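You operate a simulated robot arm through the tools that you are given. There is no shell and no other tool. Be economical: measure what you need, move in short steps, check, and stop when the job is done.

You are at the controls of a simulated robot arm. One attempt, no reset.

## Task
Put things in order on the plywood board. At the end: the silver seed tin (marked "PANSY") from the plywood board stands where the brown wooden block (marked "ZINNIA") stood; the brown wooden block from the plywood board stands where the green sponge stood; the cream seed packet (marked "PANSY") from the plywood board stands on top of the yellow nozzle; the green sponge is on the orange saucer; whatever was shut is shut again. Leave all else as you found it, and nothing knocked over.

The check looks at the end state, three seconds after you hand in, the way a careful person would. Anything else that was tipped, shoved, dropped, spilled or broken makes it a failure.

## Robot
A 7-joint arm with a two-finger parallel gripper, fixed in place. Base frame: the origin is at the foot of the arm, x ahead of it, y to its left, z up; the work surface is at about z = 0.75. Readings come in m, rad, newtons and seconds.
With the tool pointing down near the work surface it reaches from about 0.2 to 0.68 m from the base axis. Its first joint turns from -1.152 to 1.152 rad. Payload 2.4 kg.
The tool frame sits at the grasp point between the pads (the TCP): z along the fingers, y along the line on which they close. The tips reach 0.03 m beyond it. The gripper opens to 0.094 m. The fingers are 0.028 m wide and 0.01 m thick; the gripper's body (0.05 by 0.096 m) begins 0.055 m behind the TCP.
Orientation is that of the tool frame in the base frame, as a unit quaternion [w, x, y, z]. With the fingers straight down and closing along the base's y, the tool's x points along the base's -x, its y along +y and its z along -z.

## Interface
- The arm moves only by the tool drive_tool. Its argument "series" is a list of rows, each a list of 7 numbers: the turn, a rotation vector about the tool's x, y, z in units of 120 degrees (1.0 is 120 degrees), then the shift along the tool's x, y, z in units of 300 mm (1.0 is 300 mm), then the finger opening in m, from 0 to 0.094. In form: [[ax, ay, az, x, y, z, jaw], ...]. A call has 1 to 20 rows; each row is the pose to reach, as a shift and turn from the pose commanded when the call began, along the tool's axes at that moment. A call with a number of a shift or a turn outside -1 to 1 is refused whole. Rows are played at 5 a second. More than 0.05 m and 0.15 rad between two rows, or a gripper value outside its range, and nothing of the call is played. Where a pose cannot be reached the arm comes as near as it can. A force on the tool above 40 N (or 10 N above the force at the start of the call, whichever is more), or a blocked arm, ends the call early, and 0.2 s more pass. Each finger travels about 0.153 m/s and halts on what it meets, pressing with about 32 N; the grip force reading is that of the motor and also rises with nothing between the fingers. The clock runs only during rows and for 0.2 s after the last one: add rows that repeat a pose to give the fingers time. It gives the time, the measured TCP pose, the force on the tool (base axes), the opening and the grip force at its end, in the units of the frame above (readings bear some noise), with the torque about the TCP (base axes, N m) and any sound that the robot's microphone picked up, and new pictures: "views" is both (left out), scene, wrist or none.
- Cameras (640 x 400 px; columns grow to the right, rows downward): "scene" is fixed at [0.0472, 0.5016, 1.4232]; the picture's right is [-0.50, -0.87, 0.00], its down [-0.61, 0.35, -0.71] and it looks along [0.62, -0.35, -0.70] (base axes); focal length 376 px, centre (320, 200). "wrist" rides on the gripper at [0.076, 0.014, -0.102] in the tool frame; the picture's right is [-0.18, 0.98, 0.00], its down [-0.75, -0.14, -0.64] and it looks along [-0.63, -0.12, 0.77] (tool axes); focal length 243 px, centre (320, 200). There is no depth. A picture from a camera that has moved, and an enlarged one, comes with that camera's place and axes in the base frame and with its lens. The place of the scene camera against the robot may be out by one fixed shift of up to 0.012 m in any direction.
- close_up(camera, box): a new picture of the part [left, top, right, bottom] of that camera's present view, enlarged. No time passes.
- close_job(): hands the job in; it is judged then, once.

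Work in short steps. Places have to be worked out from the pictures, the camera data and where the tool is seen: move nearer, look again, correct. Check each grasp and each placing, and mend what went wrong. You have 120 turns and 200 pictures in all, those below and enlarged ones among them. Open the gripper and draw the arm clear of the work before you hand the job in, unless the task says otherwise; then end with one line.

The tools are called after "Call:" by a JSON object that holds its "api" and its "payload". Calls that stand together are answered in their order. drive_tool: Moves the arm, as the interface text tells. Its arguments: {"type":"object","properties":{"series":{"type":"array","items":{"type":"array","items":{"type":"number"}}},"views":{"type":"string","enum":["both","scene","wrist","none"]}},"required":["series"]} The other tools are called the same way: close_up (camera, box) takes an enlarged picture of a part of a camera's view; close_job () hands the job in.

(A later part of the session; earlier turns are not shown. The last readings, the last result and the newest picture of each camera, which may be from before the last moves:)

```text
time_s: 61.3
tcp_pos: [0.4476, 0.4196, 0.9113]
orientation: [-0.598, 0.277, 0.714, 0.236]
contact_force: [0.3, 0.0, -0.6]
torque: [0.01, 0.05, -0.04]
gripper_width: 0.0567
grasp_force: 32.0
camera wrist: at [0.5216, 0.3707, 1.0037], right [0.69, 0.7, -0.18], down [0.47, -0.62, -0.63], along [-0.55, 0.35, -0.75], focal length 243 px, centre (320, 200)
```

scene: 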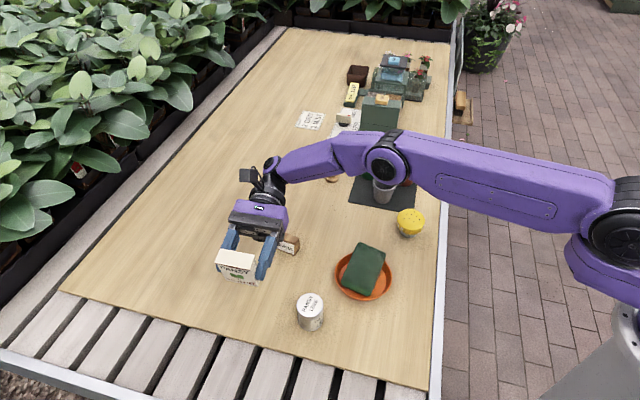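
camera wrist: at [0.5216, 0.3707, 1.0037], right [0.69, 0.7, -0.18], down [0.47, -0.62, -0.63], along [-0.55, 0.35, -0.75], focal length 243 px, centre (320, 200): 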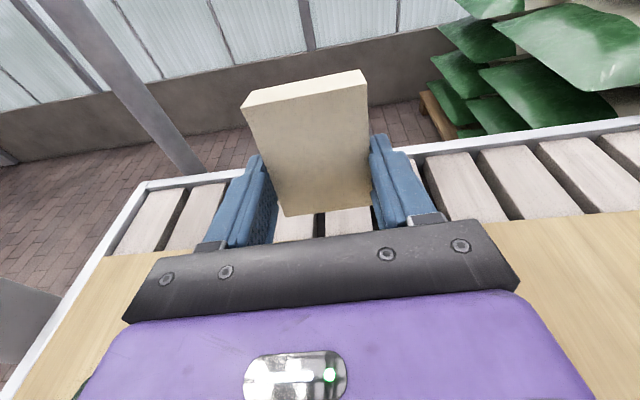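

Reached. Check the packet's print is the right way up.

Call:
{"api": "close_up", "payload": {"camera": "scene", "box": [190, 220, 300, 300]}}

```text
5.00 times, centred on (245, 260) of scene
camera zoom: at [0.0473, 0.5016, 1.4232], right [-0.5, -0.87, 0.0], down [-0.61, 0.35, -0.71], along [0.62, -0.35, -0.7], focal length 1877 px, centre (695, -100)
```

zoom: 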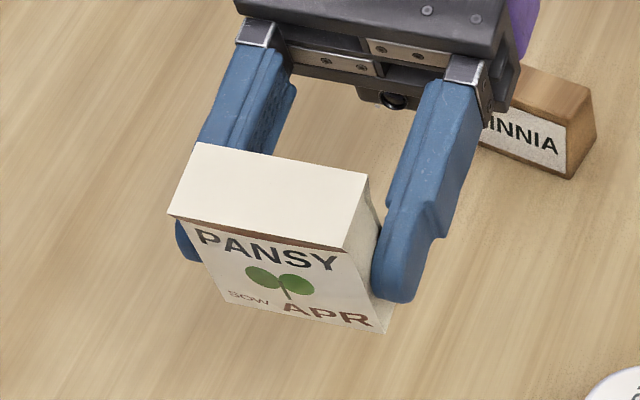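

Print is right way up. Before choosing where to set it down, I look again at the nozzle.

Call:
{"api": "close_up", "payload": {"camera": "scene", "box": [392, 202, 432, 242]}}

```text
10.00 times, centred on (412, 222) of scene
camera zoom: at [0.0473, 0.5016, 1.4232], right [-0.5, -0.87, 0.0], down [-0.61, 0.35, -0.71], along [0.62, -0.35, -0.7], focal length 3754 px, centre (-600, -20)
```

zoom: 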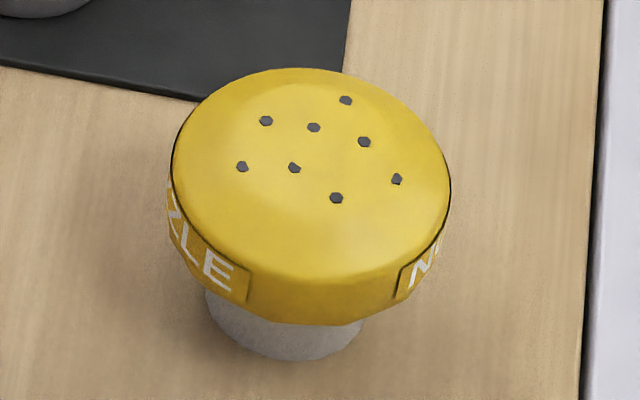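

The nozzle appears upright again, though displaced ~5 mm. Rather than standing the packet on the table (hand would foul the block), the sideways grip lets me set it directly on the nozzle with the hand coming from outside the board (−y side). I swing there high up and check reach.

Call:
{"api": "drive_tool", "payload": {"series": [[-0.039, 0, 0.007, -0.003, -0.0985, -0.091, 0.04], [-0.077, 0, 0.014, -0.005, -0.197, -0.182, 0.04], [-0.116, 0, 0.02, -0.008, -0.2955, -0.273, 0.04], [-0.154, 0, 0.027, -0.01, -0.394, -0.364, 0.04], [-0.193, 0, 0.034, -0.013, -0.4925, -0.455, 0.04], [-0.232, 0, 0.041, -0.015, -0.591, -0.546, 0.04], [-0.27, 0, 0.048, -0.018, -0.6895, -0.637, 0.04], [-0.309, 0, 0.054, -0.02, -0.788, -0.728, 0.04], [-0.347, 0, 0.061, -0.023, -0.8865, -0.819, 0.04], [-0.386, 0, 0.068, -0.025, -0.985, -0.91, 0.04], [-0.386, 0, 0.068, -0.025, -0.985, -0.91, 0.04]]}}

```text
time_s: 63.7
tcp_pos: [0.4481, 0.0206, 0.9513]
orientation: [-0.456, 0.538, 0.544, 0.454]
contact_force: [-0.2, 0.1, -0.8]
torque: [0.01, 0.01, 0.0]
gripper_width: 0.0567
grasp_force: 31.7
camera wrist: at [0.4622, -0.0671, 1.0435], right [0.98, -0.03, -0.18], down [-0.14, -0.76, -0.63], along [-0.12, 0.65, -0.75], focal length 243 px, centre (320, 200)
```

scene: 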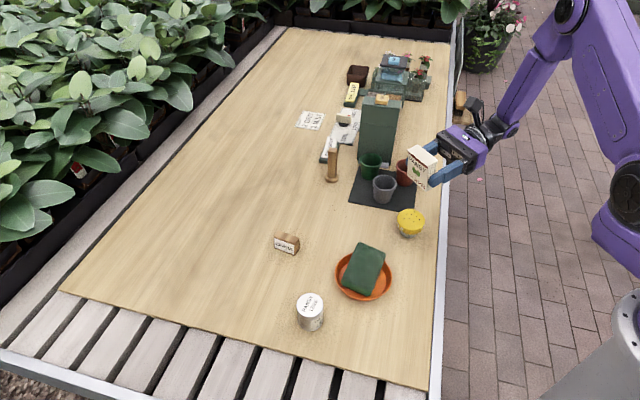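
wrist: 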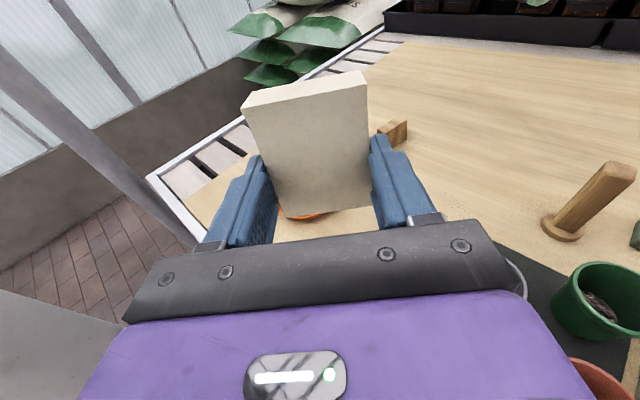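

Reach is fine. Nozzle centre from several views ≈(0.446,0.040). I tilt the last 10° so the packet is exactly upright and lower to ~2 cm above the nozzle.

Call:
{"api": "drive_tool", "payload": {"series": [[0, 0.03, 0, -0.1, -0.007, 0.017, 0.04], [0, 0.06, 0, -0.2, -0.007, 0.035, 0.04], [0, 0.082, 0, -0.29, -0.007, 0.05, 0.04], [0, 0.082, 0, -0.332, -0.007, 0.0576, 0.04], [0, 0.082, 0, -0.332, -0.007, 0.0576, 0.04]], "views": "none"}}

Call:
{"api": "close_up", "payload": {"camera": "scene", "box": [370, 180, 450, 250]}}

```text
time_s: 64.9
tcp_pos: [0.443, 0.0192, 0.8486]
orientation: [-0.5, 0.498, 0.503, 0.5]
contact_force: [-0.2, -1.2, -0.1]
torque: [0.02, -0.02, 0.02]
gripper_width: 0.0567
grasp_force: 32.6
```

```text
5.71 times, centred on (410, 215) of scene
camera zoom: at [0.0473, 0.5016, 1.4232], right [-0.5, -0.87, 0.0], down [-0.61, 0.35, -0.71], along [0.62, -0.35, -0.7], focal length 2145 px, centre (-194, 114)
```

zoom: 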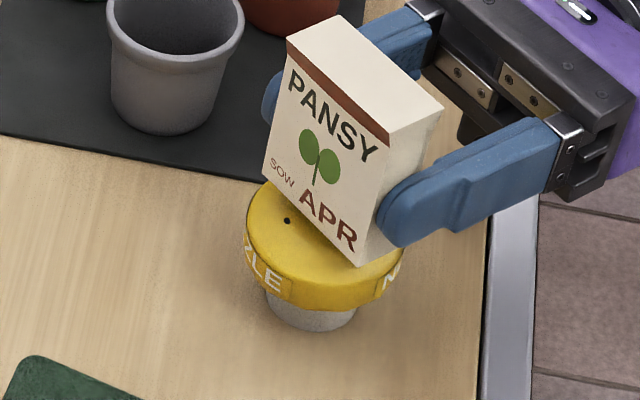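

Good view of both. Lower another 14 mm (just above contact) and compare packet base with the cap directly in the same picture.

Call:
{"api": "drive_tool", "payload": {"series": [[0, 0, 0, -0.02, 0, 0, 0.04], [0, 0, 0, -0.04, 0, 0, 0.04], [0, 0, 0, -0.04, 0, 0, 0.04]], "views": "none"}}

Call:
{"api": "close_up", "payload": {"camera": "scene", "box": [382, 190, 442, 240]}}

```text
time_s: 65.7
tcp_pos: [0.4435, 0.0194, 0.838]
orientation: [-0.501, 0.496, 0.502, 0.5]
contact_force: [-0.6, 0.5, 23.4]
torque: [0.28, -0.15, 0.0]
gripper_width: 0.0569
grasp_force: 31.9
```

```text
8.00 times, centred on (412, 215) of scene
camera zoom: at [0.0469, 0.5016, 1.4232], right [-0.5, -0.87, 0.0], down [-0.61, 0.35, -0.71], along [0.62, -0.35, -0.7], focal length 3004 px, centre (-416, 80)
```

zoom: 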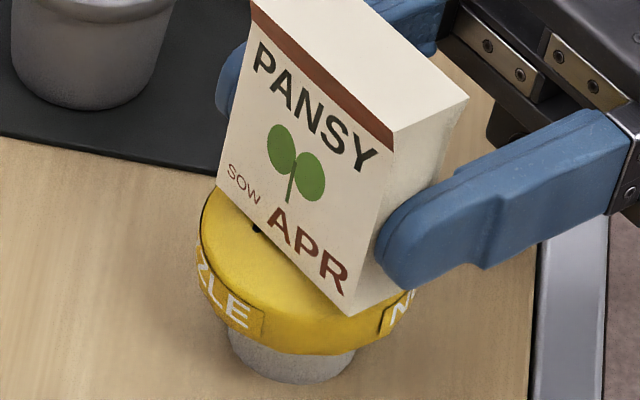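

Contact at TCP≈0.838; all force centroids so far coincide at ≈(0.450,0.032), and the stem position in the picture agrees: that's the true nozzle centre — the packet was ~8 mm off before, which explains the fall. Lift, shift by (+6.5,−7.8) mm and lower softly.

Call:
{"api": "drive_tool", "payload": {"series": [[0, 0, 0, 0.03, 0, 0, 0.04], [0, 0, 0, 0.03, 0.0217, -0.026, 0.04], [0, 0, 0, 0.015, 0.0217, -0.026, 0.04], [0, 0, 0, 0.009, 0.0217, -0.026, 0.04], [0, 0, 0, 0.009, 0.0217, -0.026, 0.04]], "views": "none"}}

Call:
{"api": "close_up", "payload": {"camera": "scene", "box": [382, 190, 442, 240]}}

```text
time_s: 66.9
tcp_pos: [0.4508, 0.0113, 0.8397]
orientation: [-0.5, 0.498, 0.503, 0.499]
contact_force: [0.6, -0.1, 0.3]
torque: [0.01, -0.01, 0.01]
gripper_width: 0.0564
grasp_force: 31.8
```

```text
8.00 times, centred on (412, 215) of scene
camera zoom: at [0.0473, 0.5016, 1.4232], right [-0.5, -0.87, 0.0], down [-0.61, 0.35, -0.71], along [0.62, -0.35, -0.7], focal length 3004 px, centre (-416, 80)
```

zoom: 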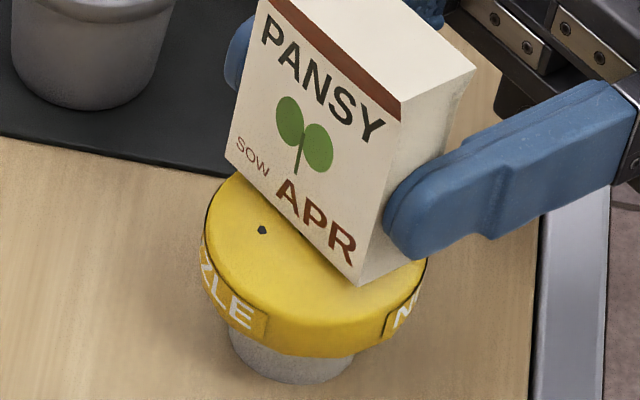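

Using the hole pattern (its centre marks the cap's middle), the packet base is now centred within ~2 mm. Lower gently by fractions of a millimetre.

Call:
{"api": "drive_tool", "payload": {"series": [[0, 0, 0, 0, -0.003, -0.005, 0.04], [0, 0, 0, -0.003, -0.003, -0.005, 0.04], [0, 0, 0, -0.005, -0.003, -0.005, 0.04], [0, 0, 0, -0.005, -0.003, -0.005, 0.04]], "views": "none"}}

```text
time_s: 67.9
tcp_pos: [0.4494, 0.0097, 0.8385]
orientation: [-0.501, 0.498, 0.502, 0.499]
contact_force: [0.6, -0.6, 4.3]
torque: [0.08, 0.01, -0.02]
gripper_width: 0.0567
grasp_force: 32.3
```

Contact centroid is at ≈(−0.002,+0.019) from the TCP, i.e. under the packet's middle. Press 0.3 mm more to confirm.

Call:
{"api": "drive_tool", "payload": {"series": [[0, 0, 0, -0.001, 0, 0, 0.04], [0, 0, 0, -0.001, 0, 0, 0.04], [0, 0, 0, -0.001, 0, 0, 0.04]], "views": "none"}}

Call:
{"api": "close_up", "payload": {"camera": "scene", "box": [382, 190, 442, 240]}}

```text
time_s: 68.7
tcp_pos: [0.4501, 0.0108, 0.8389]
orientation: [-0.5, 0.497, 0.503, 0.5]
contact_force: [0.9, 0.0, 11.0]
torque: [0.16, -0.06, 0.0]
gripper_width: 0.057
grasp_force: 32.3
```

```text
8.00 times, centred on (412, 215) of scene
camera zoom: at [0.0471, 0.5016, 1.4232], right [-0.5, -0.87, 0.0], down [-0.61, 0.35, -0.71], along [0.62, -0.35, -0.7], focal length 3004 px, centre (-416, 80)
```

zoom: 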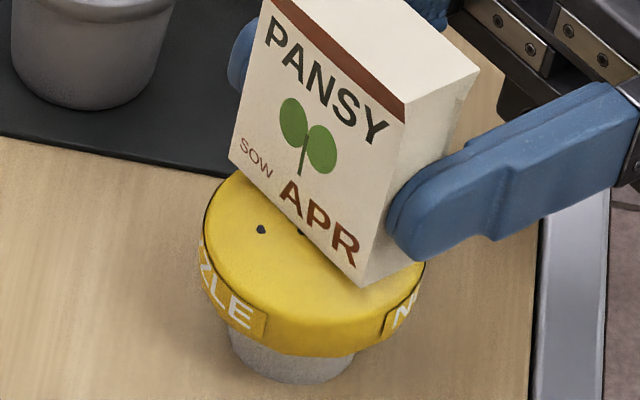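

Near enough centred; nudge (+1,−1.5) mm at light load, then open slightly and watch whether it stands.

Call:
{"api": "drive_tool", "payload": {"series": [[0, 0, 0, 0.004, 0, 0, 0.04], [0, 0, 0, 0.006, 0.003, -0.005, 0.04], [0, 0, 0, 0.003, 0.003, -0.005, 0.04], [0, 0, 0, 0.001, 0.003, -0.005, 0.04], [0, 0, 0, 0.001, 0.003, -0.005, 0.04]], "views": "none"}}

```text
time_s: 69.9
tcp_pos: [0.4507, 0.0098, 0.8375]
orientation: [-0.5, 0.499, 0.502, 0.5]
contact_force: [-0.2, 0.3, 3.7]
torque: [0.08, 0.0, 0.0]
gripper_width: 0.057
grasp_force: 31.7
```

Force 3.7 N exactly under the packet's centre. Open a little.

Call:
{"api": "drive_tool", "payload": {"series": [[0, 0, 0, 0, 0, 0, 0.056], [0, 0, 0, 0, 0, 0, 0.058], [0, 0, 0, 0, 0, 0, 0.06], [0, 0, 0, 0, 0, 0, 0.063], [0, 0, 0, 0, 0, 0, 0.063]], "views": "wrist"}}

Call:
{"api": "close_up", "payload": {"camera": "scene", "box": [382, 190, 442, 240]}}

```text
time_s: 71.1
tcp_pos: [0.4511, 0.0105, 0.8379]
orientation: [-0.501, 0.497, 0.503, 0.498]
contact_force: [-0.7, -1.0, -0.6]
torque: [0.01, -0.01, -0.01]
gripper_width: 0.0628
grasp_force: 0.0
camera wrist: at [0.4653, -0.0929, 0.9144], right [0.98, 0.01, -0.18], down [-0.13, -0.64, -0.75], along [-0.12, 0.77, -0.63], focal length 243 px, centre (320, 200)
```

wrist: 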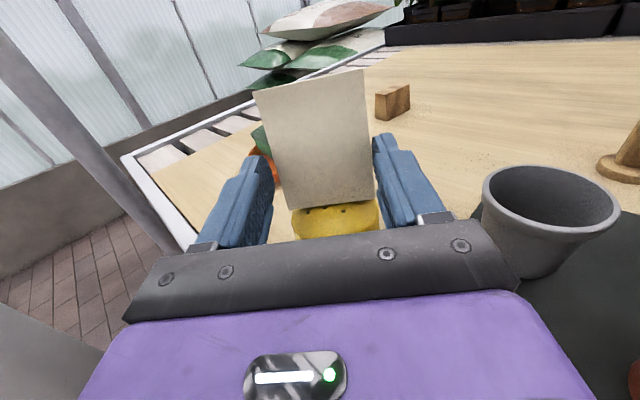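

```text
8.00 times, centred on (412, 215) of scene
camera zoom: at [0.0472, 0.5016, 1.4232], right [-0.5, -0.87, 0.0], down [-0.61, 0.35, -0.71], along [0.62, -0.35, -0.7], focal length 3004 px, centre (-416, 80)
```

zoom: 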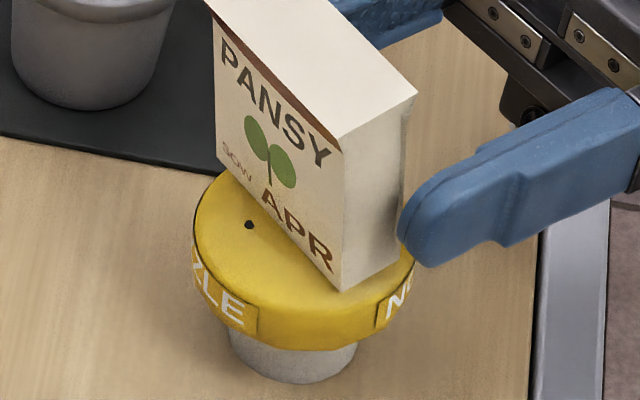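

It's free but leaning slightly together with the nozzle; check for a moment whether it's static.

Call:
{"api": "drive_tool", "payload": {"series": [[0, 0, 0, 0, 0, 0, 0.063]], "views": "none"}}

Call:
{"api": "close_up", "payload": {"camera": "scene", "box": [382, 190, 442, 240]}}

```text
time_s: 71.5
tcp_pos: [0.4512, 0.0092, 0.8387]
orientation: [-0.5, 0.498, 0.502, 0.499]
contact_force: [0.5, 0.7, 0.7]
torque: [0.03, 0.03, 0.01]
gripper_width: 0.0629
grasp_force: 0.0
```

```text
8.00 times, centred on (412, 215) of scene
camera zoom: at [0.0472, 0.5016, 1.4232], right [-0.5, -0.87, 0.0], down [-0.61, 0.35, -0.71], along [0.62, -0.35, -0.7], focal length 3004 px, centre (-416, 80)
```

zoom: 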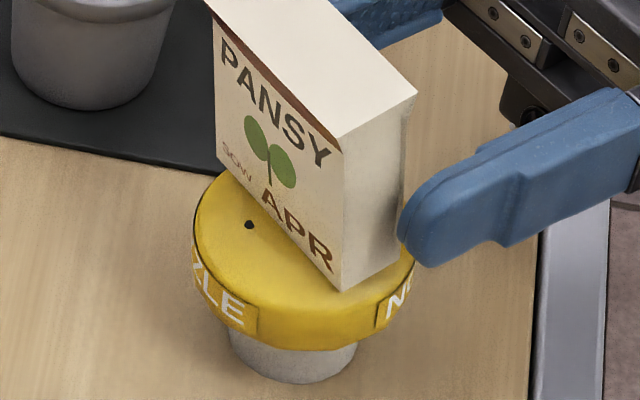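

It's static but leaning ~11° toward +y: the cap is domed and the packet sits ~4 mm too far +y. I re-grip it as it stands.

Call:
{"api": "drive_tool", "payload": {"series": [[0, 0, 0, 0, 0, 0, 0.059], [0, 0, 0, 0, 0, 0, 0.056], [0, 0, 0, 0, 0, 0, 0.04], [0, 0, 0, 0, 0, 0, 0.04]], "views": "wrist"}}

Call:
{"api": "close_up", "payload": {"camera": "scene", "box": [382, 190, 442, 240]}}

```text
time_s: 72.5
tcp_pos: [0.4505, 0.0085, 0.8393]
orientation: [-0.5, 0.498, 0.503, 0.499]
contact_force: [0.2, 1.1, -0.2]
torque: [0.0, 0.0, 0.03]
gripper_width: 0.0566
grasp_force: 32.0
camera wrist: at [0.4653, -0.0929, 0.9144], right [0.98, 0.01, -0.18], down [-0.13, -0.64, -0.75], along [-0.12, 0.77, -0.63], focal length 243 px, centre (320, 200)
```

wrist: 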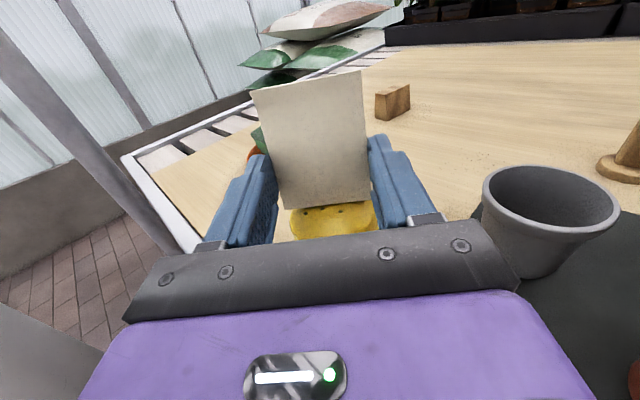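

```text
8.00 times, centred on (412, 215) of scene
camera zoom: at [0.0472, 0.5016, 1.4232], right [-0.5, -0.87, 0.0], down [-0.61, 0.35, -0.71], along [0.62, -0.35, -0.7], focal length 3004 px, centre (-416, 80)
```

zoom: 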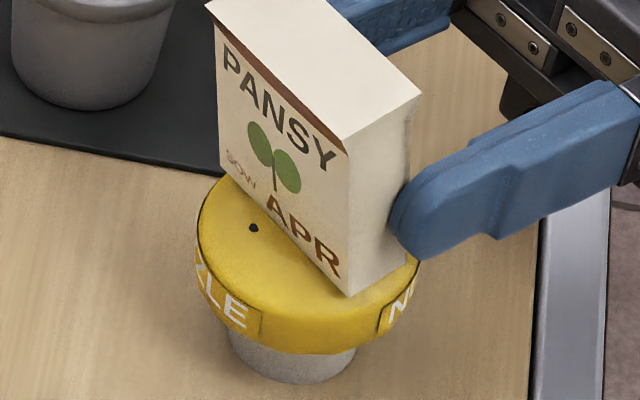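

Held. Lift 1 cm, rotate 11° to make it upright, and look.

Call:
{"api": "drive_tool", "payload": {"series": [[0, 0, 0, 0.015, 0, 0, 0.04], [0, 0, 0, 0.033, 0, 0, 0.04], [0, 0.046, 0, 0.033, 0, 0, 0.04], [0, 0.092, 0, 0.033, 0, 0, 0.04], [0, 0.092, 0, 0.033, 0, 0, 0.04]], "views": "wrist"}}

Call:
{"api": "close_up", "payload": {"camera": "scene", "box": [382, 190, 442, 240]}}

```text
time_s: 73.7
tcp_pos: [0.4506, 0.0096, 0.8486]
orientation: [0.547, -0.447, -0.452, -0.545]
contact_force: [-1.0, -0.1, 0.4]
torque: [-0.02, -0.01, -0.01]
gripper_width: 0.0568
grasp_force: 32.2
camera wrist: at [0.4657, -0.1064, 0.9034], right [0.98, 0.04, -0.18], down [-0.13, -0.49, -0.86], along [-0.12, 0.87, -0.47], focal length 243 px, centre (320, 200)
```

wrist: 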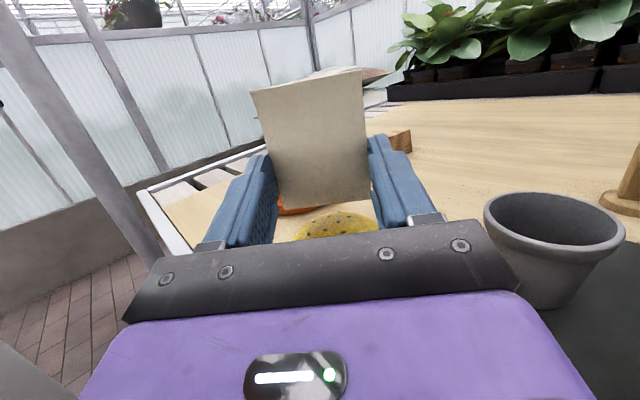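

```text
8.00 times, centred on (412, 215) of scene
camera zoom: at [0.0473, 0.5016, 1.4232], right [-0.5, -0.87, 0.0], down [-0.61, 0.35, -0.71], along [0.62, -0.35, -0.7], focal length 3004 px, centre (-416, 80)
```

zoom: 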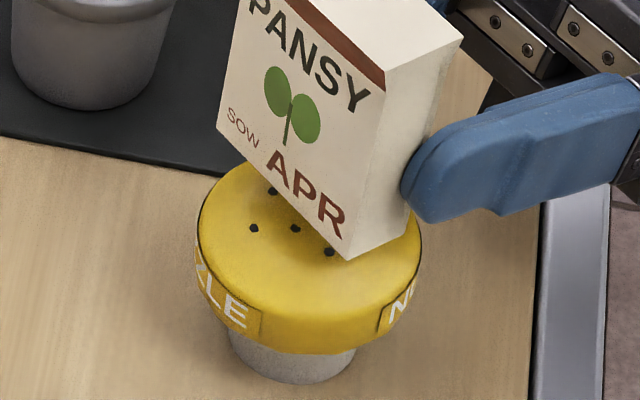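

The cap is visibly domed, so centring matters. The packet's about 2° short of upright; I correct, shift (−2,−3) mm, and lower near contact.

Call:
{"api": "drive_tool", "payload": {"series": [[0, 0.015, 0, -0.01, -0.007, -0.015, 0.04], [0, 0.015, 0, -0.02, -0.007, -0.015, 0.04], [0, 0.015, 0, -0.024, -0.007, -0.015, 0.04], [0, 0.015, 0, -0.024, -0.007, -0.015, 0.04]], "views": "none"}}

Call:
{"api": "close_up", "payload": {"camera": "scene", "box": [382, 190, 442, 240]}}

```text
time_s: 74.7
tcp_pos: [0.448, 0.0053, 0.8403]
orientation: [0.553, -0.439, -0.443, -0.552]
contact_force: [0.0, -0.7, -0.2]
torque: [0.01, -0.01, -0.01]
gripper_width: 0.057
grasp_force: 32.8
```

```text
8.00 times, centred on (412, 215) of scene
camera zoom: at [0.0473, 0.5016, 1.4232], right [-0.5, -0.87, 0.0], down [-0.61, 0.35, -0.71], along [0.62, -0.35, -0.7], focal length 3004 px, centre (-416, 80)
```

zoom: 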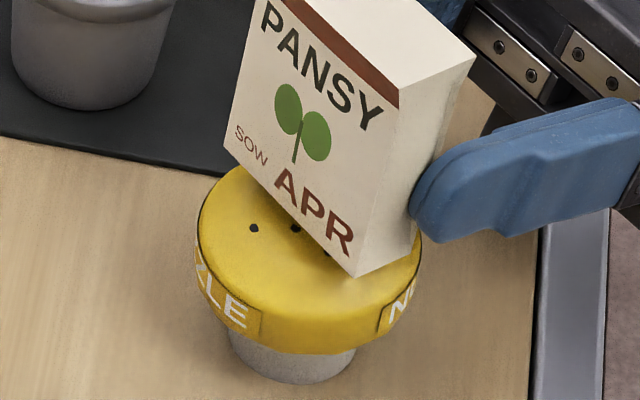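

Upright and centred in the picture. Lower ~2.4 mm softly.

Call:
{"api": "drive_tool", "payload": {"series": [[0, 0, 0, -0.004, 0, -0.001, 0.04], [0, 0, 0, -0.008, 0, -0.0015, 0.04], [0, 0, 0, -0.008, 0, -0.0015, 0.04]], "views": "none"}}

```text
time_s: 75.5
tcp_pos: [0.4481, 0.0058, 0.8383]
orientation: [0.552, -0.44, -0.443, -0.552]
contact_force: [-0.8, -0.2, -0.3]
torque: [-0.01, -0.02, -0.01]
gripper_width: 0.0571
grasp_force: 32.0
```

Call:
{"api": "drive_tool", "payload": {"series": [[0, 0, 0, -0.003, 0, -0.0005, 0.04], [0, 0, 0, -0.006, 0, -0.001, 0.04], [0, 0, 0, -0.006, 0, -0.001, 0.04]], "views": "none"}}

```text
time_s: 76.3
tcp_pos: [0.4482, 0.0073, 0.8363]
orientation: [0.554, -0.438, -0.444, -0.551]
contact_force: [-0.3, 1.1, -0.6]
torque: [-0.01, -0.01, -0.06]
gripper_width: 0.0566
grasp_force: 32.0
```

No contact yet; continue down in small steps.

Call:
{"api": "drive_tool", "payload": {"series": [[0, 0, 0, -0.002, 0, 0, 0.04], [0, 0, 0, -0.004, 0, -0.001, 0.04], [0, 0, 0, -0.006, 0, -0.001, 0.04], [0, 0, 0, -0.006, 0, -0.001, 0.04]], "views": "none"}}

Call:
{"api": "close_up", "payload": {"camera": "scene", "box": [382, 190, 442, 240]}}

```text
time_s: 77.3
tcp_pos: [0.4485, 0.0055, 0.8343]
orientation: [0.553, -0.439, -0.444, -0.552]
contact_force: [0.6, 0.4, -0.5]
torque: [-0.04, -0.03, 0.02]
gripper_width: 0.0568
grasp_force: 32.9
```

```text
8.00 times, centred on (412, 215) of scene
camera zoom: at [0.0473, 0.5016, 1.4232], right [-0.5, -0.87, 0.0], down [-0.61, 0.35, -0.71], along [0.62, -0.35, -0.7], focal length 3004 px, centre (-416, 80)
```

zoom: 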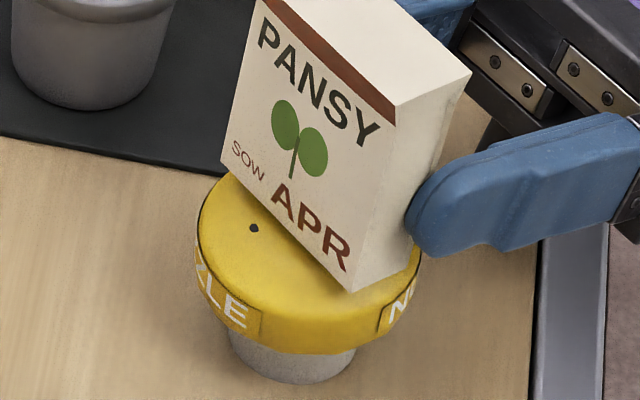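

Call:
{"api": "drive_tool", "payload": {"series": [[0, 0, 0, -0.002, 0, 0, 0.04], [0, 0, 0, -0.004, 0, -0.001, 0.04], [0, 0, 0, -0.004, 0, -0.001, 0.04]], "views": "none"}}

```text
time_s: 78.1
tcp_pos: [0.4476, 0.0071, 0.8328]
orientation: [0.554, -0.438, -0.445, -0.551]
contact_force: [-0.1, -0.7, -1.6]
torque: [-0.01, 0.03, 0.02]
gripper_width: 0.0566
grasp_force: 32.1
```

Still free; a bit further.

Call:
{"api": "drive_tool", "payload": {"series": [[0, 0, 0, -0.002, 0, 0, 0.04], [0, 0, 0, -0.004, 0, -0.001, 0.04], [0, 0, 0, -0.006, 0, -0.001, 0.04], [0, 0, 0, -0.006, 0, -0.001, 0.04]], "views": "none"}}

```text
time_s: 79.1
tcp_pos: [0.4483, 0.0065, 0.833]
orientation: [-0.552, 0.439, 0.442, 0.554]
contact_force: [0.7, -1.0, 9.7]
torque: [0.2, -0.03, -0.04]
gripper_width: 0.0567
grasp_force: 32.3
```

Contact 9.7 N centred at (0.451,0.027), whereas the packet's middle is at y≈0.0325. Lift 2 mm, shift −4 mm in y, and touch again.

Call:
{"api": "drive_tool", "payload": {"series": [[0, 0, 0, 0.008, 0, 0.001, 0.04], [0, 0, 0, 0.0105, 0, -0.012, 0.04], [0, 0, 0, 0.0065, 0, -0.013, 0.04], [0, 0, 0, 0.004, 0, -0.013, 0.04], [0, 0, 0, 0.0025, 0, -0.013, 0.04], [0, 0, 0, 0.0025, 0, -0.013, 0.04]], "views": "none"}}

Call:
{"api": "close_up", "payload": {"camera": "scene", "box": [382, 190, 442, 240]}}

```text
time_s: 80.5
tcp_pos: [0.4478, 0.0014, 0.8323]
orientation: [0.554, -0.438, -0.443, -0.552]
contact_force: [1.3, -0.2, 7.5]
torque: [0.18, -0.06, 0.01]
gripper_width: 0.0568
grasp_force: 32.3
```

```text
8.00 times, centred on (412, 215) of scene
camera zoom: at [0.0471, 0.5016, 1.4232], right [-0.5, -0.87, 0.0], down [-0.61, 0.35, -0.71], along [0.62, -0.35, -0.7], focal length 3004 px, centre (-416, 80)
```

zoom: 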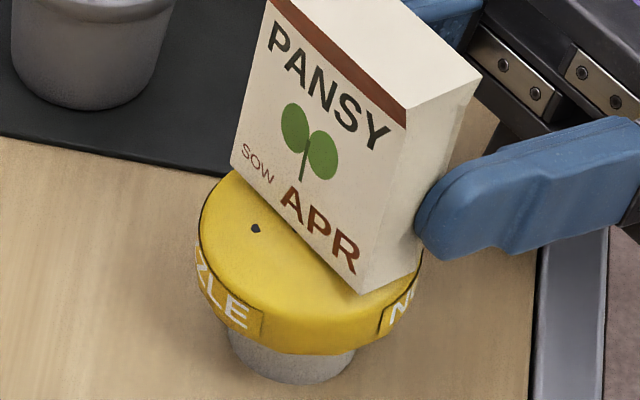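

y is now right; a small +1.5 mm in x, then a light touch and slight opening.

Call:
{"api": "drive_tool", "payload": {"series": [[0, 0, 0, 0.006, 0, 0, 0.04], [0, 0, 0, 0.006, 0.005, 0.001, 0.04], [0, 0, 0, 0.003, 0.005, 0.001, 0.04], [0, 0, 0, 0.001, 0.005, 0.001, 0.04], [0, 0, 0, 0.0005, 0.005, 0.001, 0.04], [0, 0, 0, 0.0005, 0.005, 0.001, 0.04]], "views": "none"}}

```text
time_s: 81.9
tcp_pos: [0.4494, 0.0022, 0.8317]
orientation: [0.553, -0.439, -0.443, -0.553]
contact_force: [0.4, -2.1, 9.6]
torque: [0.18, -0.03, -0.01]
gripper_width: 0.0567
grasp_force: 32.5
```

Accounting for side force, the contact is within ~1–2 mm of the packet's middle. Open slightly and watch.

Call:
{"api": "drive_tool", "payload": {"series": [[0, 0, 0, 0.002, 0, 0, 0.055], [0, 0, 0, 0.002, 0, 0, 0.058], [0, 0, 0, 0.002, 0, 0, 0.06], [0, 0, 0, 0.002, 0, 0, 0.062], [0, 0, 0, 0.002, 0, 0, 0.062]], "views": "wrist"}}

Call:
{"api": "close_up", "payload": {"camera": "scene", "box": [382, 190, 442, 240]}}

```text
time_s: 83.1
tcp_pos: [0.4499, 0.0026, 0.8329]
orientation: [0.553, -0.439, -0.444, -0.552]
contact_force: [-0.8, 0.9, 1.1]
torque: [0.0, 0.01, 0.02]
gripper_width: 0.062
grasp_force: 0.0
camera wrist: at [0.4649, -0.1139, 0.8831], right [0.98, 0.05, -0.18], down [-0.14, -0.46, -0.88], along [-0.12, 0.89, -0.45], focal length 243 px, centre (320, 200)
```

wrist: 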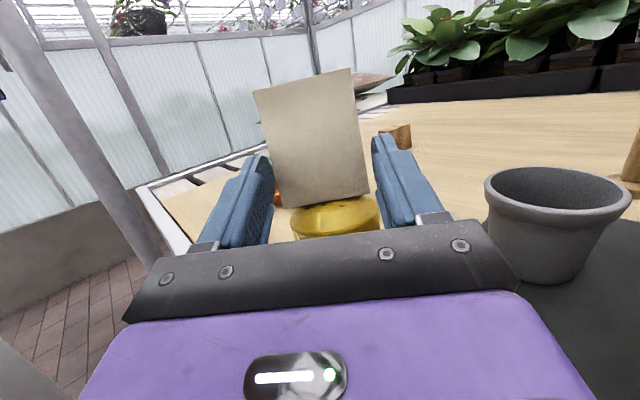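

```text
8.00 times, centred on (412, 215) of scene
camera zoom: at [0.0472, 0.5016, 1.4232], right [-0.5, -0.87, 0.0], down [-0.61, 0.35, -0.71], along [0.62, -0.35, -0.7], focal length 3004 px, centre (-416, 80)
```

zoom: 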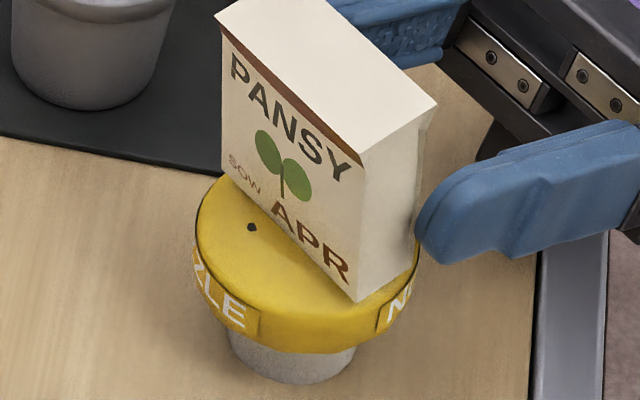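

Same lean, and the picture shows the packet was placed at practically the same spot as before; so it needs to go ~4 mm further toward −y. I rotate the open fingers back (they only slide alongside), then grip again.

Call:
{"api": "drive_tool", "payload": {"series": [[0, -0.065, 0, 0, 0, 0, 0.062], [0, -0.13, 0, 0, 0, 0, 0.062], [0, -0.19, 0, 0, 0, 0, 0.062], [0, -0.19, 0, 0, 0, 0, 0.062], [0, -0.19, 0, 0, 0, 0, 0.058], [0, -0.19, 0, 0, 0, 0, 0.055], [0, -0.19, 0, 0, 0, 0, 0.04], [0, -0.19, 0, 0, 0, 0, 0.04]], "views": "wrist"}}

Call:
{"api": "close_up", "payload": {"camera": "scene", "box": [382, 190, 442, 240]}}

```text
time_s: 84.9
tcp_pos: [0.4497, 0.0021, 0.8318]
orientation: [-0.455, 0.539, 0.544, 0.454]
contact_force: [0.8, 0.0, -0.3]
torque: [-0.02, -0.01, -0.01]
gripper_width: 0.0567
grasp_force: 31.5
camera wrist: at [0.4642, -0.0852, 0.9244], right [0.98, -0.03, -0.18], down [-0.13, -0.76, -0.63], along [-0.12, 0.64, -0.76], focal length 243 px, centre (320, 200)
```

wrist: 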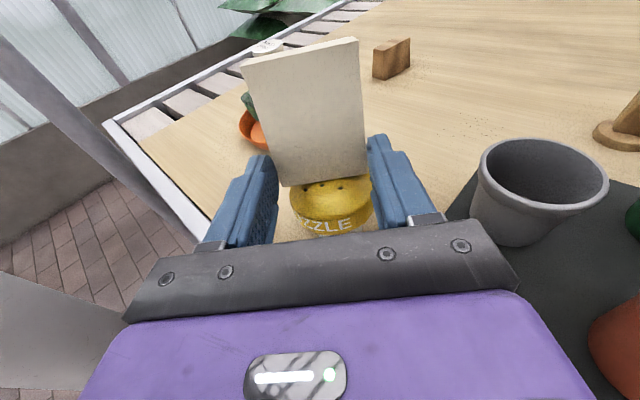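

```text
8.00 times, centred on (412, 215) of scene
camera zoom: at [0.0473, 0.5016, 1.4232], right [-0.5, -0.87, 0.0], down [-0.61, 0.35, -0.71], along [0.62, -0.35, -0.7], focal length 3004 px, centre (-416, 80)
```

zoom: 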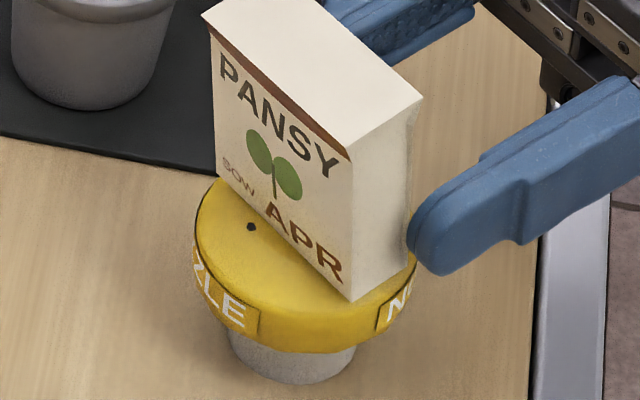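

Re-gripped. Lift, rotate 10.5° to upright, and move to a spot 4 mm further −y and 1.5 mm +x, stopping just above contact.

Call:
{"api": "drive_tool", "payload": {"series": [[0, 0, 0, 0.026, 0, -0.005, 0.04], [0, 0.044, 0, 0.026, 0, -0.005, 0.04], [0, 0.088, 0, 0.022, 0.005, -0.03, 0.04], [0, 0.088, 0, 0.005, 0.005, -0.028, 0.04], [0, 0.088, 0, -0.011, 0.005, -0.025, 0.04], [0, 0.088, 0, -0.011, 0.005, -0.025, 0.04]], "views": "wrist"}}

Call:
{"api": "close_up", "payload": {"camera": "scene", "box": [382, 190, 442, 240]}}

```text
time_s: 86.3
tcp_pos: [0.4515, -0.0059, 0.8294]
orientation: [-0.502, 0.496, 0.499, 0.503]
contact_force: [-0.6, -0.2, -0.3]
torque: [0.01, 0.0, 0.01]
gripper_width: 0.0567
grasp_force: 31.9
camera wrist: at [0.466, -0.1091, 0.9044], right [0.98, 0.01, -0.18], down [-0.14, -0.64, -0.76], along [-0.12, 0.77, -0.62], focal length 243 px, centre (320, 200)
```

wrist: 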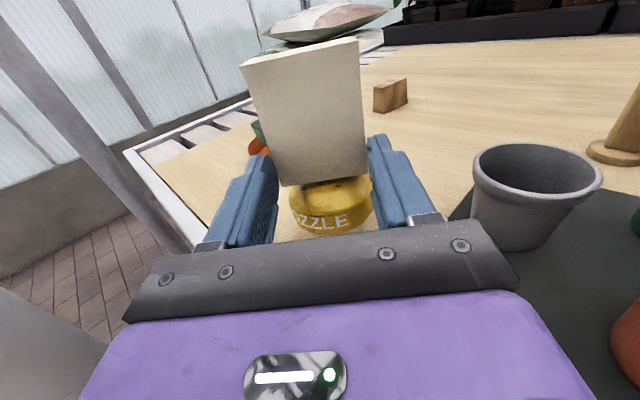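

```text
8.00 times, centred on (412, 215) of scene
camera zoom: at [0.0473, 0.5016, 1.4232], right [-0.5, -0.87, 0.0], down [-0.61, 0.35, -0.71], along [0.62, -0.35, -0.7], focal length 3004 px, centre (-416, 80)
```

zoom: 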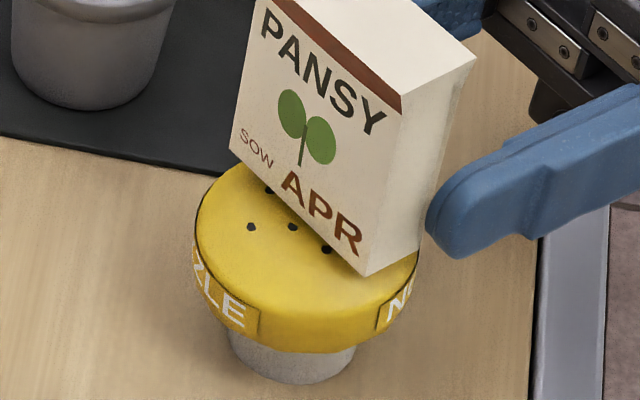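

Picture shows it's still at the earlier spot; shift a further (−1.5,−3.5) mm, and 1.5° more upright, then go down a bit.

Call:
{"api": "drive_tool", "payload": {"series": [[0, 0.012, 0, 0, -0.005, -0.012, 0.04], [0, 0.012, 0, -0.004, -0.005, -0.012, 0.04], [0, 0.012, 0, -0.007, -0.005, -0.012, 0.04], [0, 0.012, 0, -0.007, -0.005, -0.012, 0.04]], "views": "none"}}

Call:
{"api": "close_up", "payload": {"camera": "scene", "box": [382, 190, 442, 240]}}

```text
time_s: 87.3
tcp_pos: [0.4506, -0.009, 0.8287]
orientation: [0.509, -0.489, -0.494, -0.508]
contact_force: [-0.2, 0.1, -1.4]
torque: [-0.01, 0.01, -0.02]
gripper_width: 0.0565
grasp_force: 32.0
```

```text
8.00 times, centred on (412, 215) of scene
camera zoom: at [0.0473, 0.5016, 1.4232], right [-0.5, -0.87, 0.0], down [-0.61, 0.35, -0.71], along [0.62, -0.35, -0.7], focal length 3004 px, centre (-416, 80)
```

zoom: 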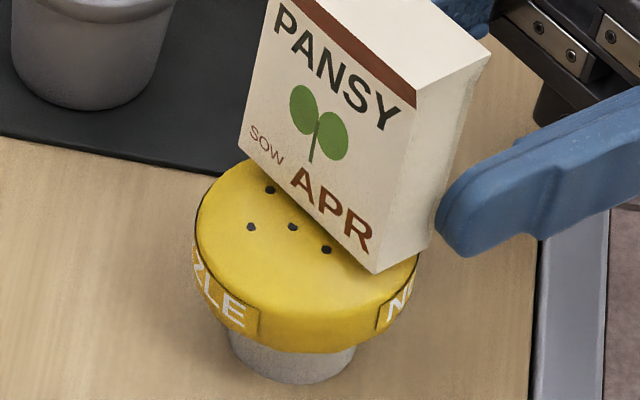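

Call:
{"api": "drive_tool", "payload": {"series": [[0, 0, 0, -0.003, 0, 0, 0.04], [0, 0, 0, -0.006, 0, 0, 0.04], [0, 0, 0, -0.006, 0, 0, 0.04]], "views": "none"}}

```text
time_s: 88.1
tcp_pos: [0.4504, -0.0097, 0.8257]
orientation: [0.509, -0.489, -0.494, -0.508]
contact_force: [0.2, -0.7, -1.0]
torque: [-0.02, 0.02, -0.04]
gripper_width: 0.0566
grasp_force: 32.0
```

Not yet touching; continue softly.

Call:
{"api": "drive_tool", "payload": {"series": [[0, 0, 0, -0.002, 0, 0, 0.04], [0, 0, 0, -0.004, 0, 0, 0.04], [0, 0, 0, -0.004, 0, 0, 0.04]], "views": "none"}}

```text
time_s: 88.9
tcp_pos: [0.4504, -0.0102, 0.8249]
orientation: [0.509, -0.489, -0.494, -0.508]
contact_force: [-0.3, -0.6, -0.4]
torque: [-0.07, -0.01, 0.03]
gripper_width: 0.0569
grasp_force: 32.1
```

Call:
{"api": "drive_tool", "payload": {"series": [[0, 0, 0, -0.002, 0, 0, 0.04], [0, 0, 0, -0.004, 0, 0, 0.04], [0, 0, 0, -0.004, 0, 0, 0.04]], "views": "none"}}

Call:
{"api": "close_up", "payload": {"camera": "scene", "box": [382, 190, 442, 240]}}

```text
time_s: 89.7
tcp_pos: [0.4496, -0.0093, 0.8249]
orientation: [0.509, -0.489, -0.493, -0.509]
contact_force: [-0.2, 0.3, 8.1]
torque: [0.35, 0.01, 0.03]
gripper_width: 0.0568
grasp_force: 32.2
```

```text
8.00 times, centred on (412, 215) of scene
camera zoom: at [0.0471, 0.5016, 1.4232], right [-0.5, -0.87, 0.0], down [-0.61, 0.35, -0.71], along [0.62, -0.35, -0.7], focal length 3004 px, centre (-416, 80)
```

zoom: 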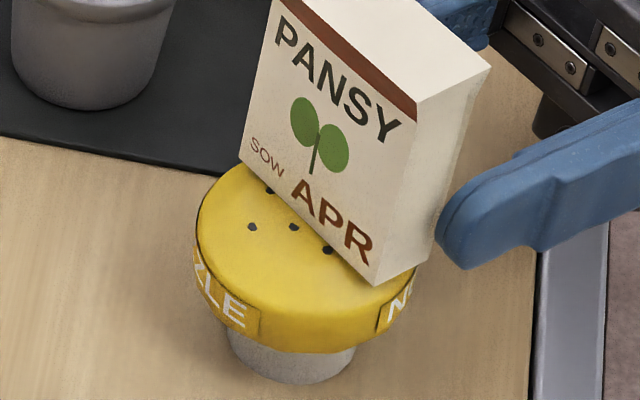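

Contact now lies slightly on the +y side of the packet's middle, i.e. we've passed over the apex. Release slightly and see.

Call:
{"api": "drive_tool", "payload": {"series": [[0, 0, 0, 0.002, 0, 0, 0.055], [0, 0, 0, 0.002, 0, 0, 0.058], [0, 0, 0, 0.002, 0, 0, 0.06], [0, 0, 0, 0.002, 0, 0, 0.062], [0, 0, 0, 0.002, 0, 0, 0.062]], "views": "wrist"}}

Call:
{"api": "close_up", "payload": {"camera": "scene", "box": [382, 190, 442, 240]}}

```text
time_s: 90.9
tcp_pos: [0.4495, -0.0096, 0.8256]
orientation: [0.509, -0.489, -0.494, -0.508]
contact_force: [0.0, -0.5, -0.2]
torque: [0.01, 0.0, 0.0]
gripper_width: 0.0619
grasp_force: 0.1
camera wrist: at [0.4647, -0.1142, 0.8965], right [0.98, 0.01, -0.18], down [-0.13, -0.62, -0.78], along [-0.12, 0.79, -0.6], focal length 243 px, centre (320, 200)
```

wrist: 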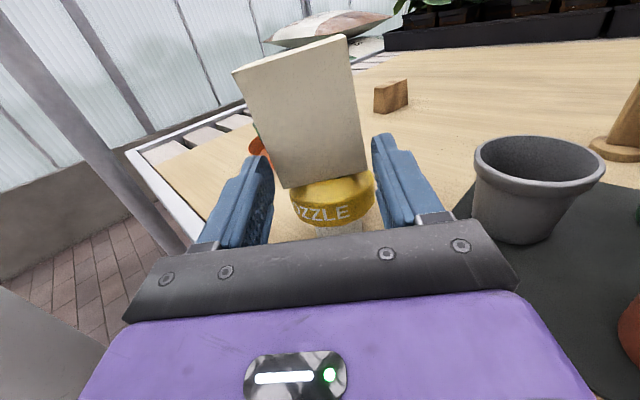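

```text
8.00 times, centred on (412, 215) of scene
camera zoom: at [0.0472, 0.5016, 1.4232], right [-0.5, -0.87, 0.0], down [-0.61, 0.35, -0.71], along [0.62, -0.35, -0.7], focal length 3004 px, centre (-416, 80)
```

zoom: 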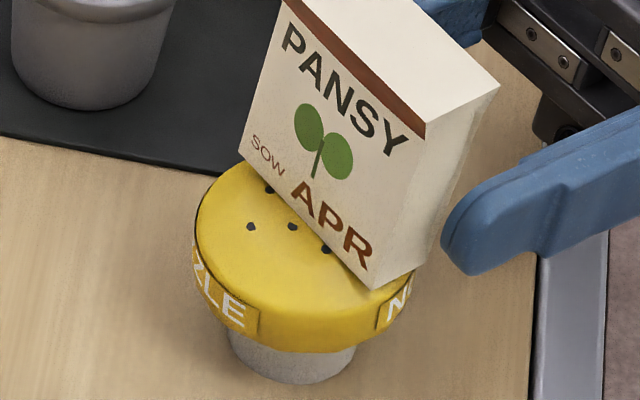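

y-lean is gone; now it leans a few degrees toward −x. Closing the flat pads will straighten that; then I'll shift +2.5 mm in x and set down again.

Call:
{"api": "drive_tool", "payload": {"series": [[0, 0, 0, 0, 0, 0, 0.059], [0, 0, 0, 0, 0, 0, 0.056], [0, 0, 0, 0, 0, 0, 0.04], [0, 0, 0, 0, 0, 0, 0.04], [0, 0, 0, 0.01, 0, 0, 0.04], [0, 0, 0, 0.01, 0, 0, 0.04]], "views": "wrist"}}

Call:
{"api": "close_up", "payload": {"camera": "scene", "box": [382, 190, 442, 240]}}

```text
time_s: 92.3
tcp_pos: [0.4485, -0.0101, 0.8279]
orientation: [0.509, -0.489, -0.493, -0.509]
contact_force: [0.5, 0.2, -0.1]
torque: [0.0, 0.0, 0.0]
gripper_width: 0.0567
grasp_force: 32.2
camera wrist: at [0.4641, -0.1146, 0.8997], right [0.98, 0.01, -0.18], down [-0.13, -0.62, -0.78], along [-0.12, 0.79, -0.6], focal length 243 px, centre (320, 200)
```

wrist: 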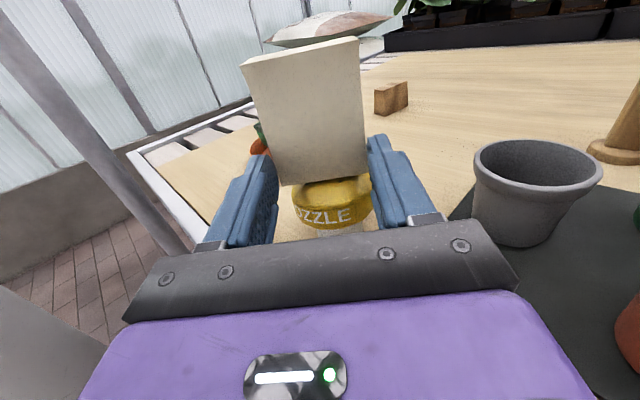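

```text
8.00 times, centred on (412, 215) of scene
camera zoom: at [0.0473, 0.5016, 1.4232], right [-0.5, -0.87, 0.0], down [-0.61, 0.35, -0.71], along [0.62, -0.35, -0.7], focal length 3004 px, centre (-416, 80)
```

zoom: 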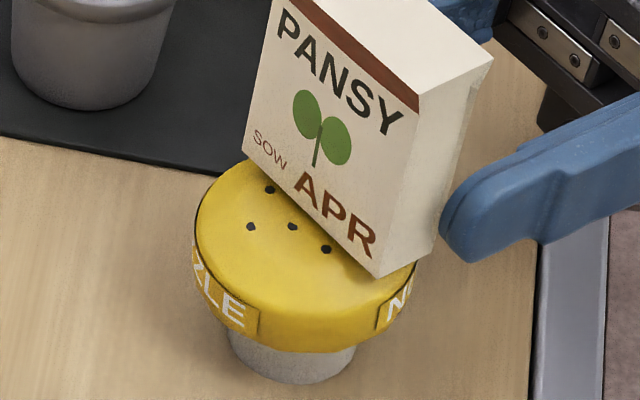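

Straight again. Wrist view also says the packet is ~3 mm toward −x of the cap; shift +3 mm and lower to light contact.

Call:
{"api": "drive_tool", "payload": {"series": [[0, 0, 0, 0, 0.01, 0, 0.04], [0, 0, 0, -0.005, 0.01, 0, 0.04], [0, 0, 0, -0.009, 0.01, 0, 0.04], [0, 0, 0, -0.011, 0.01, 0, 0.04], [0, 0, 0, -0.011, 0.01, 0, 0.04]], "views": "none"}}

```text
time_s: 93.5
tcp_pos: [0.4539, -0.0095, 0.8245]
orientation: [0.509, -0.489, -0.494, -0.508]
contact_force: [0.7, 0.0, 2.9]
torque: [0.1, -0.03, 0.01]
gripper_width: 0.0565
grasp_force: 32.3
```

Light contact (2.9 N). Release slightly and look.

Call:
{"api": "drive_tool", "payload": {"series": [[0, 0, 0, 0, 0, 0, 0.055], [0, 0, 0, 0, 0, 0, 0.058], [0, 0, 0, 0, 0, 0, 0.06], [0, 0, 0, 0, 0, 0, 0.063], [0, 0, 0, 0, 0, 0, 0.063]], "views": "wrist"}}

Call:
{"api": "close_up", "payload": {"camera": "scene", "box": [382, 190, 442, 240]}}

```text
time_s: 94.7
tcp_pos: [0.4526, -0.0082, 0.823]
orientation: [0.509, -0.489, -0.494, -0.507]
contact_force: [0.2, 0.6, 0.0]
torque: [-0.04, 0.02, 0.04]
gripper_width: 0.0631
grasp_force: 0.0
camera wrist: at [0.4679, -0.1137, 0.8962], right [0.98, 0.01, -0.18], down [-0.13, -0.62, -0.78], along [-0.12, 0.79, -0.6], focal length 243 px, centre (320, 200)
```

wrist: 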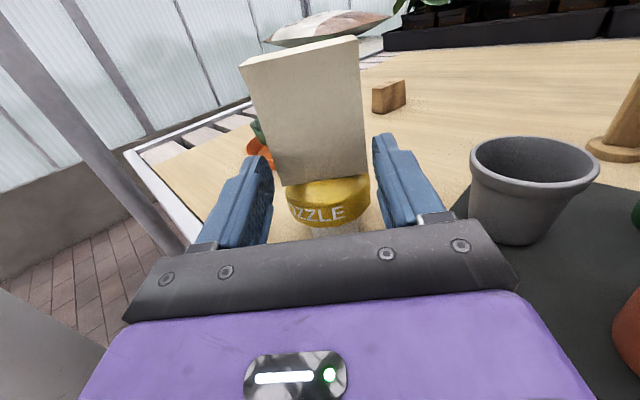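

```text
8.00 times, centred on (412, 215) of scene
camera zoom: at [0.0472, 0.5016, 1.4232], right [-0.5, -0.87, 0.0], down [-0.61, 0.35, -0.71], along [0.62, -0.35, -0.7], focal length 3004 px, centre (-416, 80)
```

zoom: 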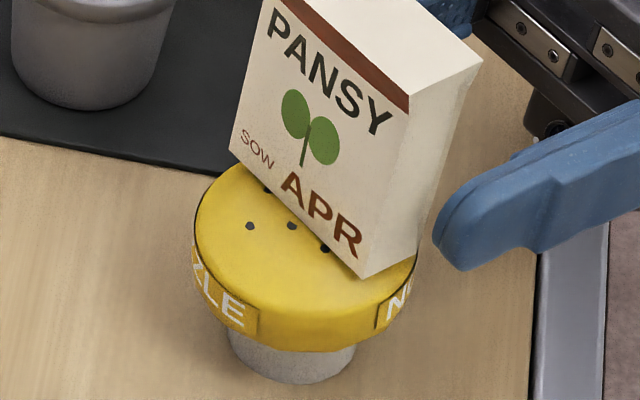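

The packet now stands upright and free. Open wider and draw straight back out.

Call:
{"api": "drive_tool", "payload": {"series": [[0, 0, 0, 0, 0, 0, 0.068], [0, 0, 0, 0, 0, 0, 0.075], [0, 0, 0, 0, 0, 0, 0.08], [0, 0, 0, 0, 0, -0.03, 0.08], [0, 0, 0, 0, 0, -0.08, 0.08], [0, 0, 0, 0, 0, -0.14, 0.08], [0, 0, 0, 0, 0, -0.22, 0.08], [0, 0, 0, 0, 0, -0.3, 0.08], [0, 0, 0, 0, 0, -0.3, 0.08]]}}

Call:
{"api": "close_up", "payload": {"camera": "scene", "box": [382, 190, 442, 240]}}

```text
time_s: 96.7
tcp_pos: [0.4527, -0.097, 0.8182]
orientation: [0.509, -0.489, -0.493, -0.508]
contact_force: [0.3, -0.2, 0.1]
torque: [-0.02, -0.02, 0.03]
gripper_width: 0.0799
grasp_force: 0.0
camera wrist: at [0.4689, -0.2034, 0.8915], right [0.98, 0.01, -0.18], down [-0.14, -0.62, -0.78], along [-0.12, 0.79, -0.6], focal length 243 px, centre (320, 200)
```

scene: 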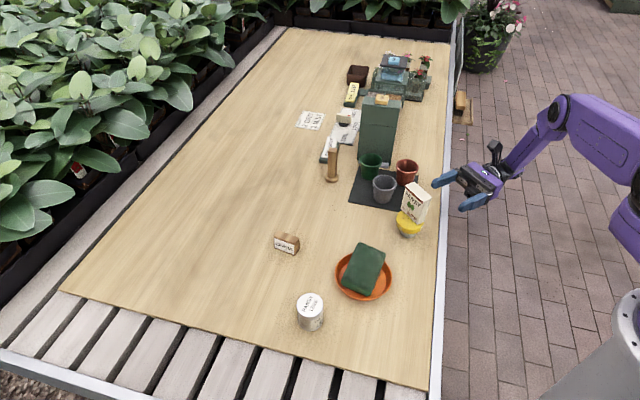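
wrist: 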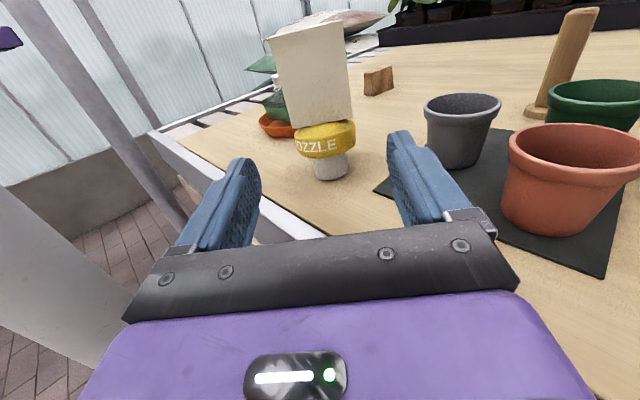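

```text
8.00 times, centred on (412, 215) of scene
camera zoom: at [0.0473, 0.5016, 1.4232], right [-0.5, -0.87, 0.0], down [-0.61, 0.35, -0.71], along [0.62, -0.35, -0.7], focal length 3004 px, centre (-416, 80)
```

zoom: 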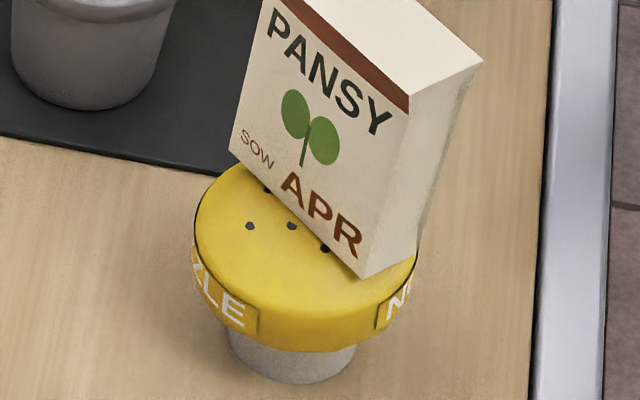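

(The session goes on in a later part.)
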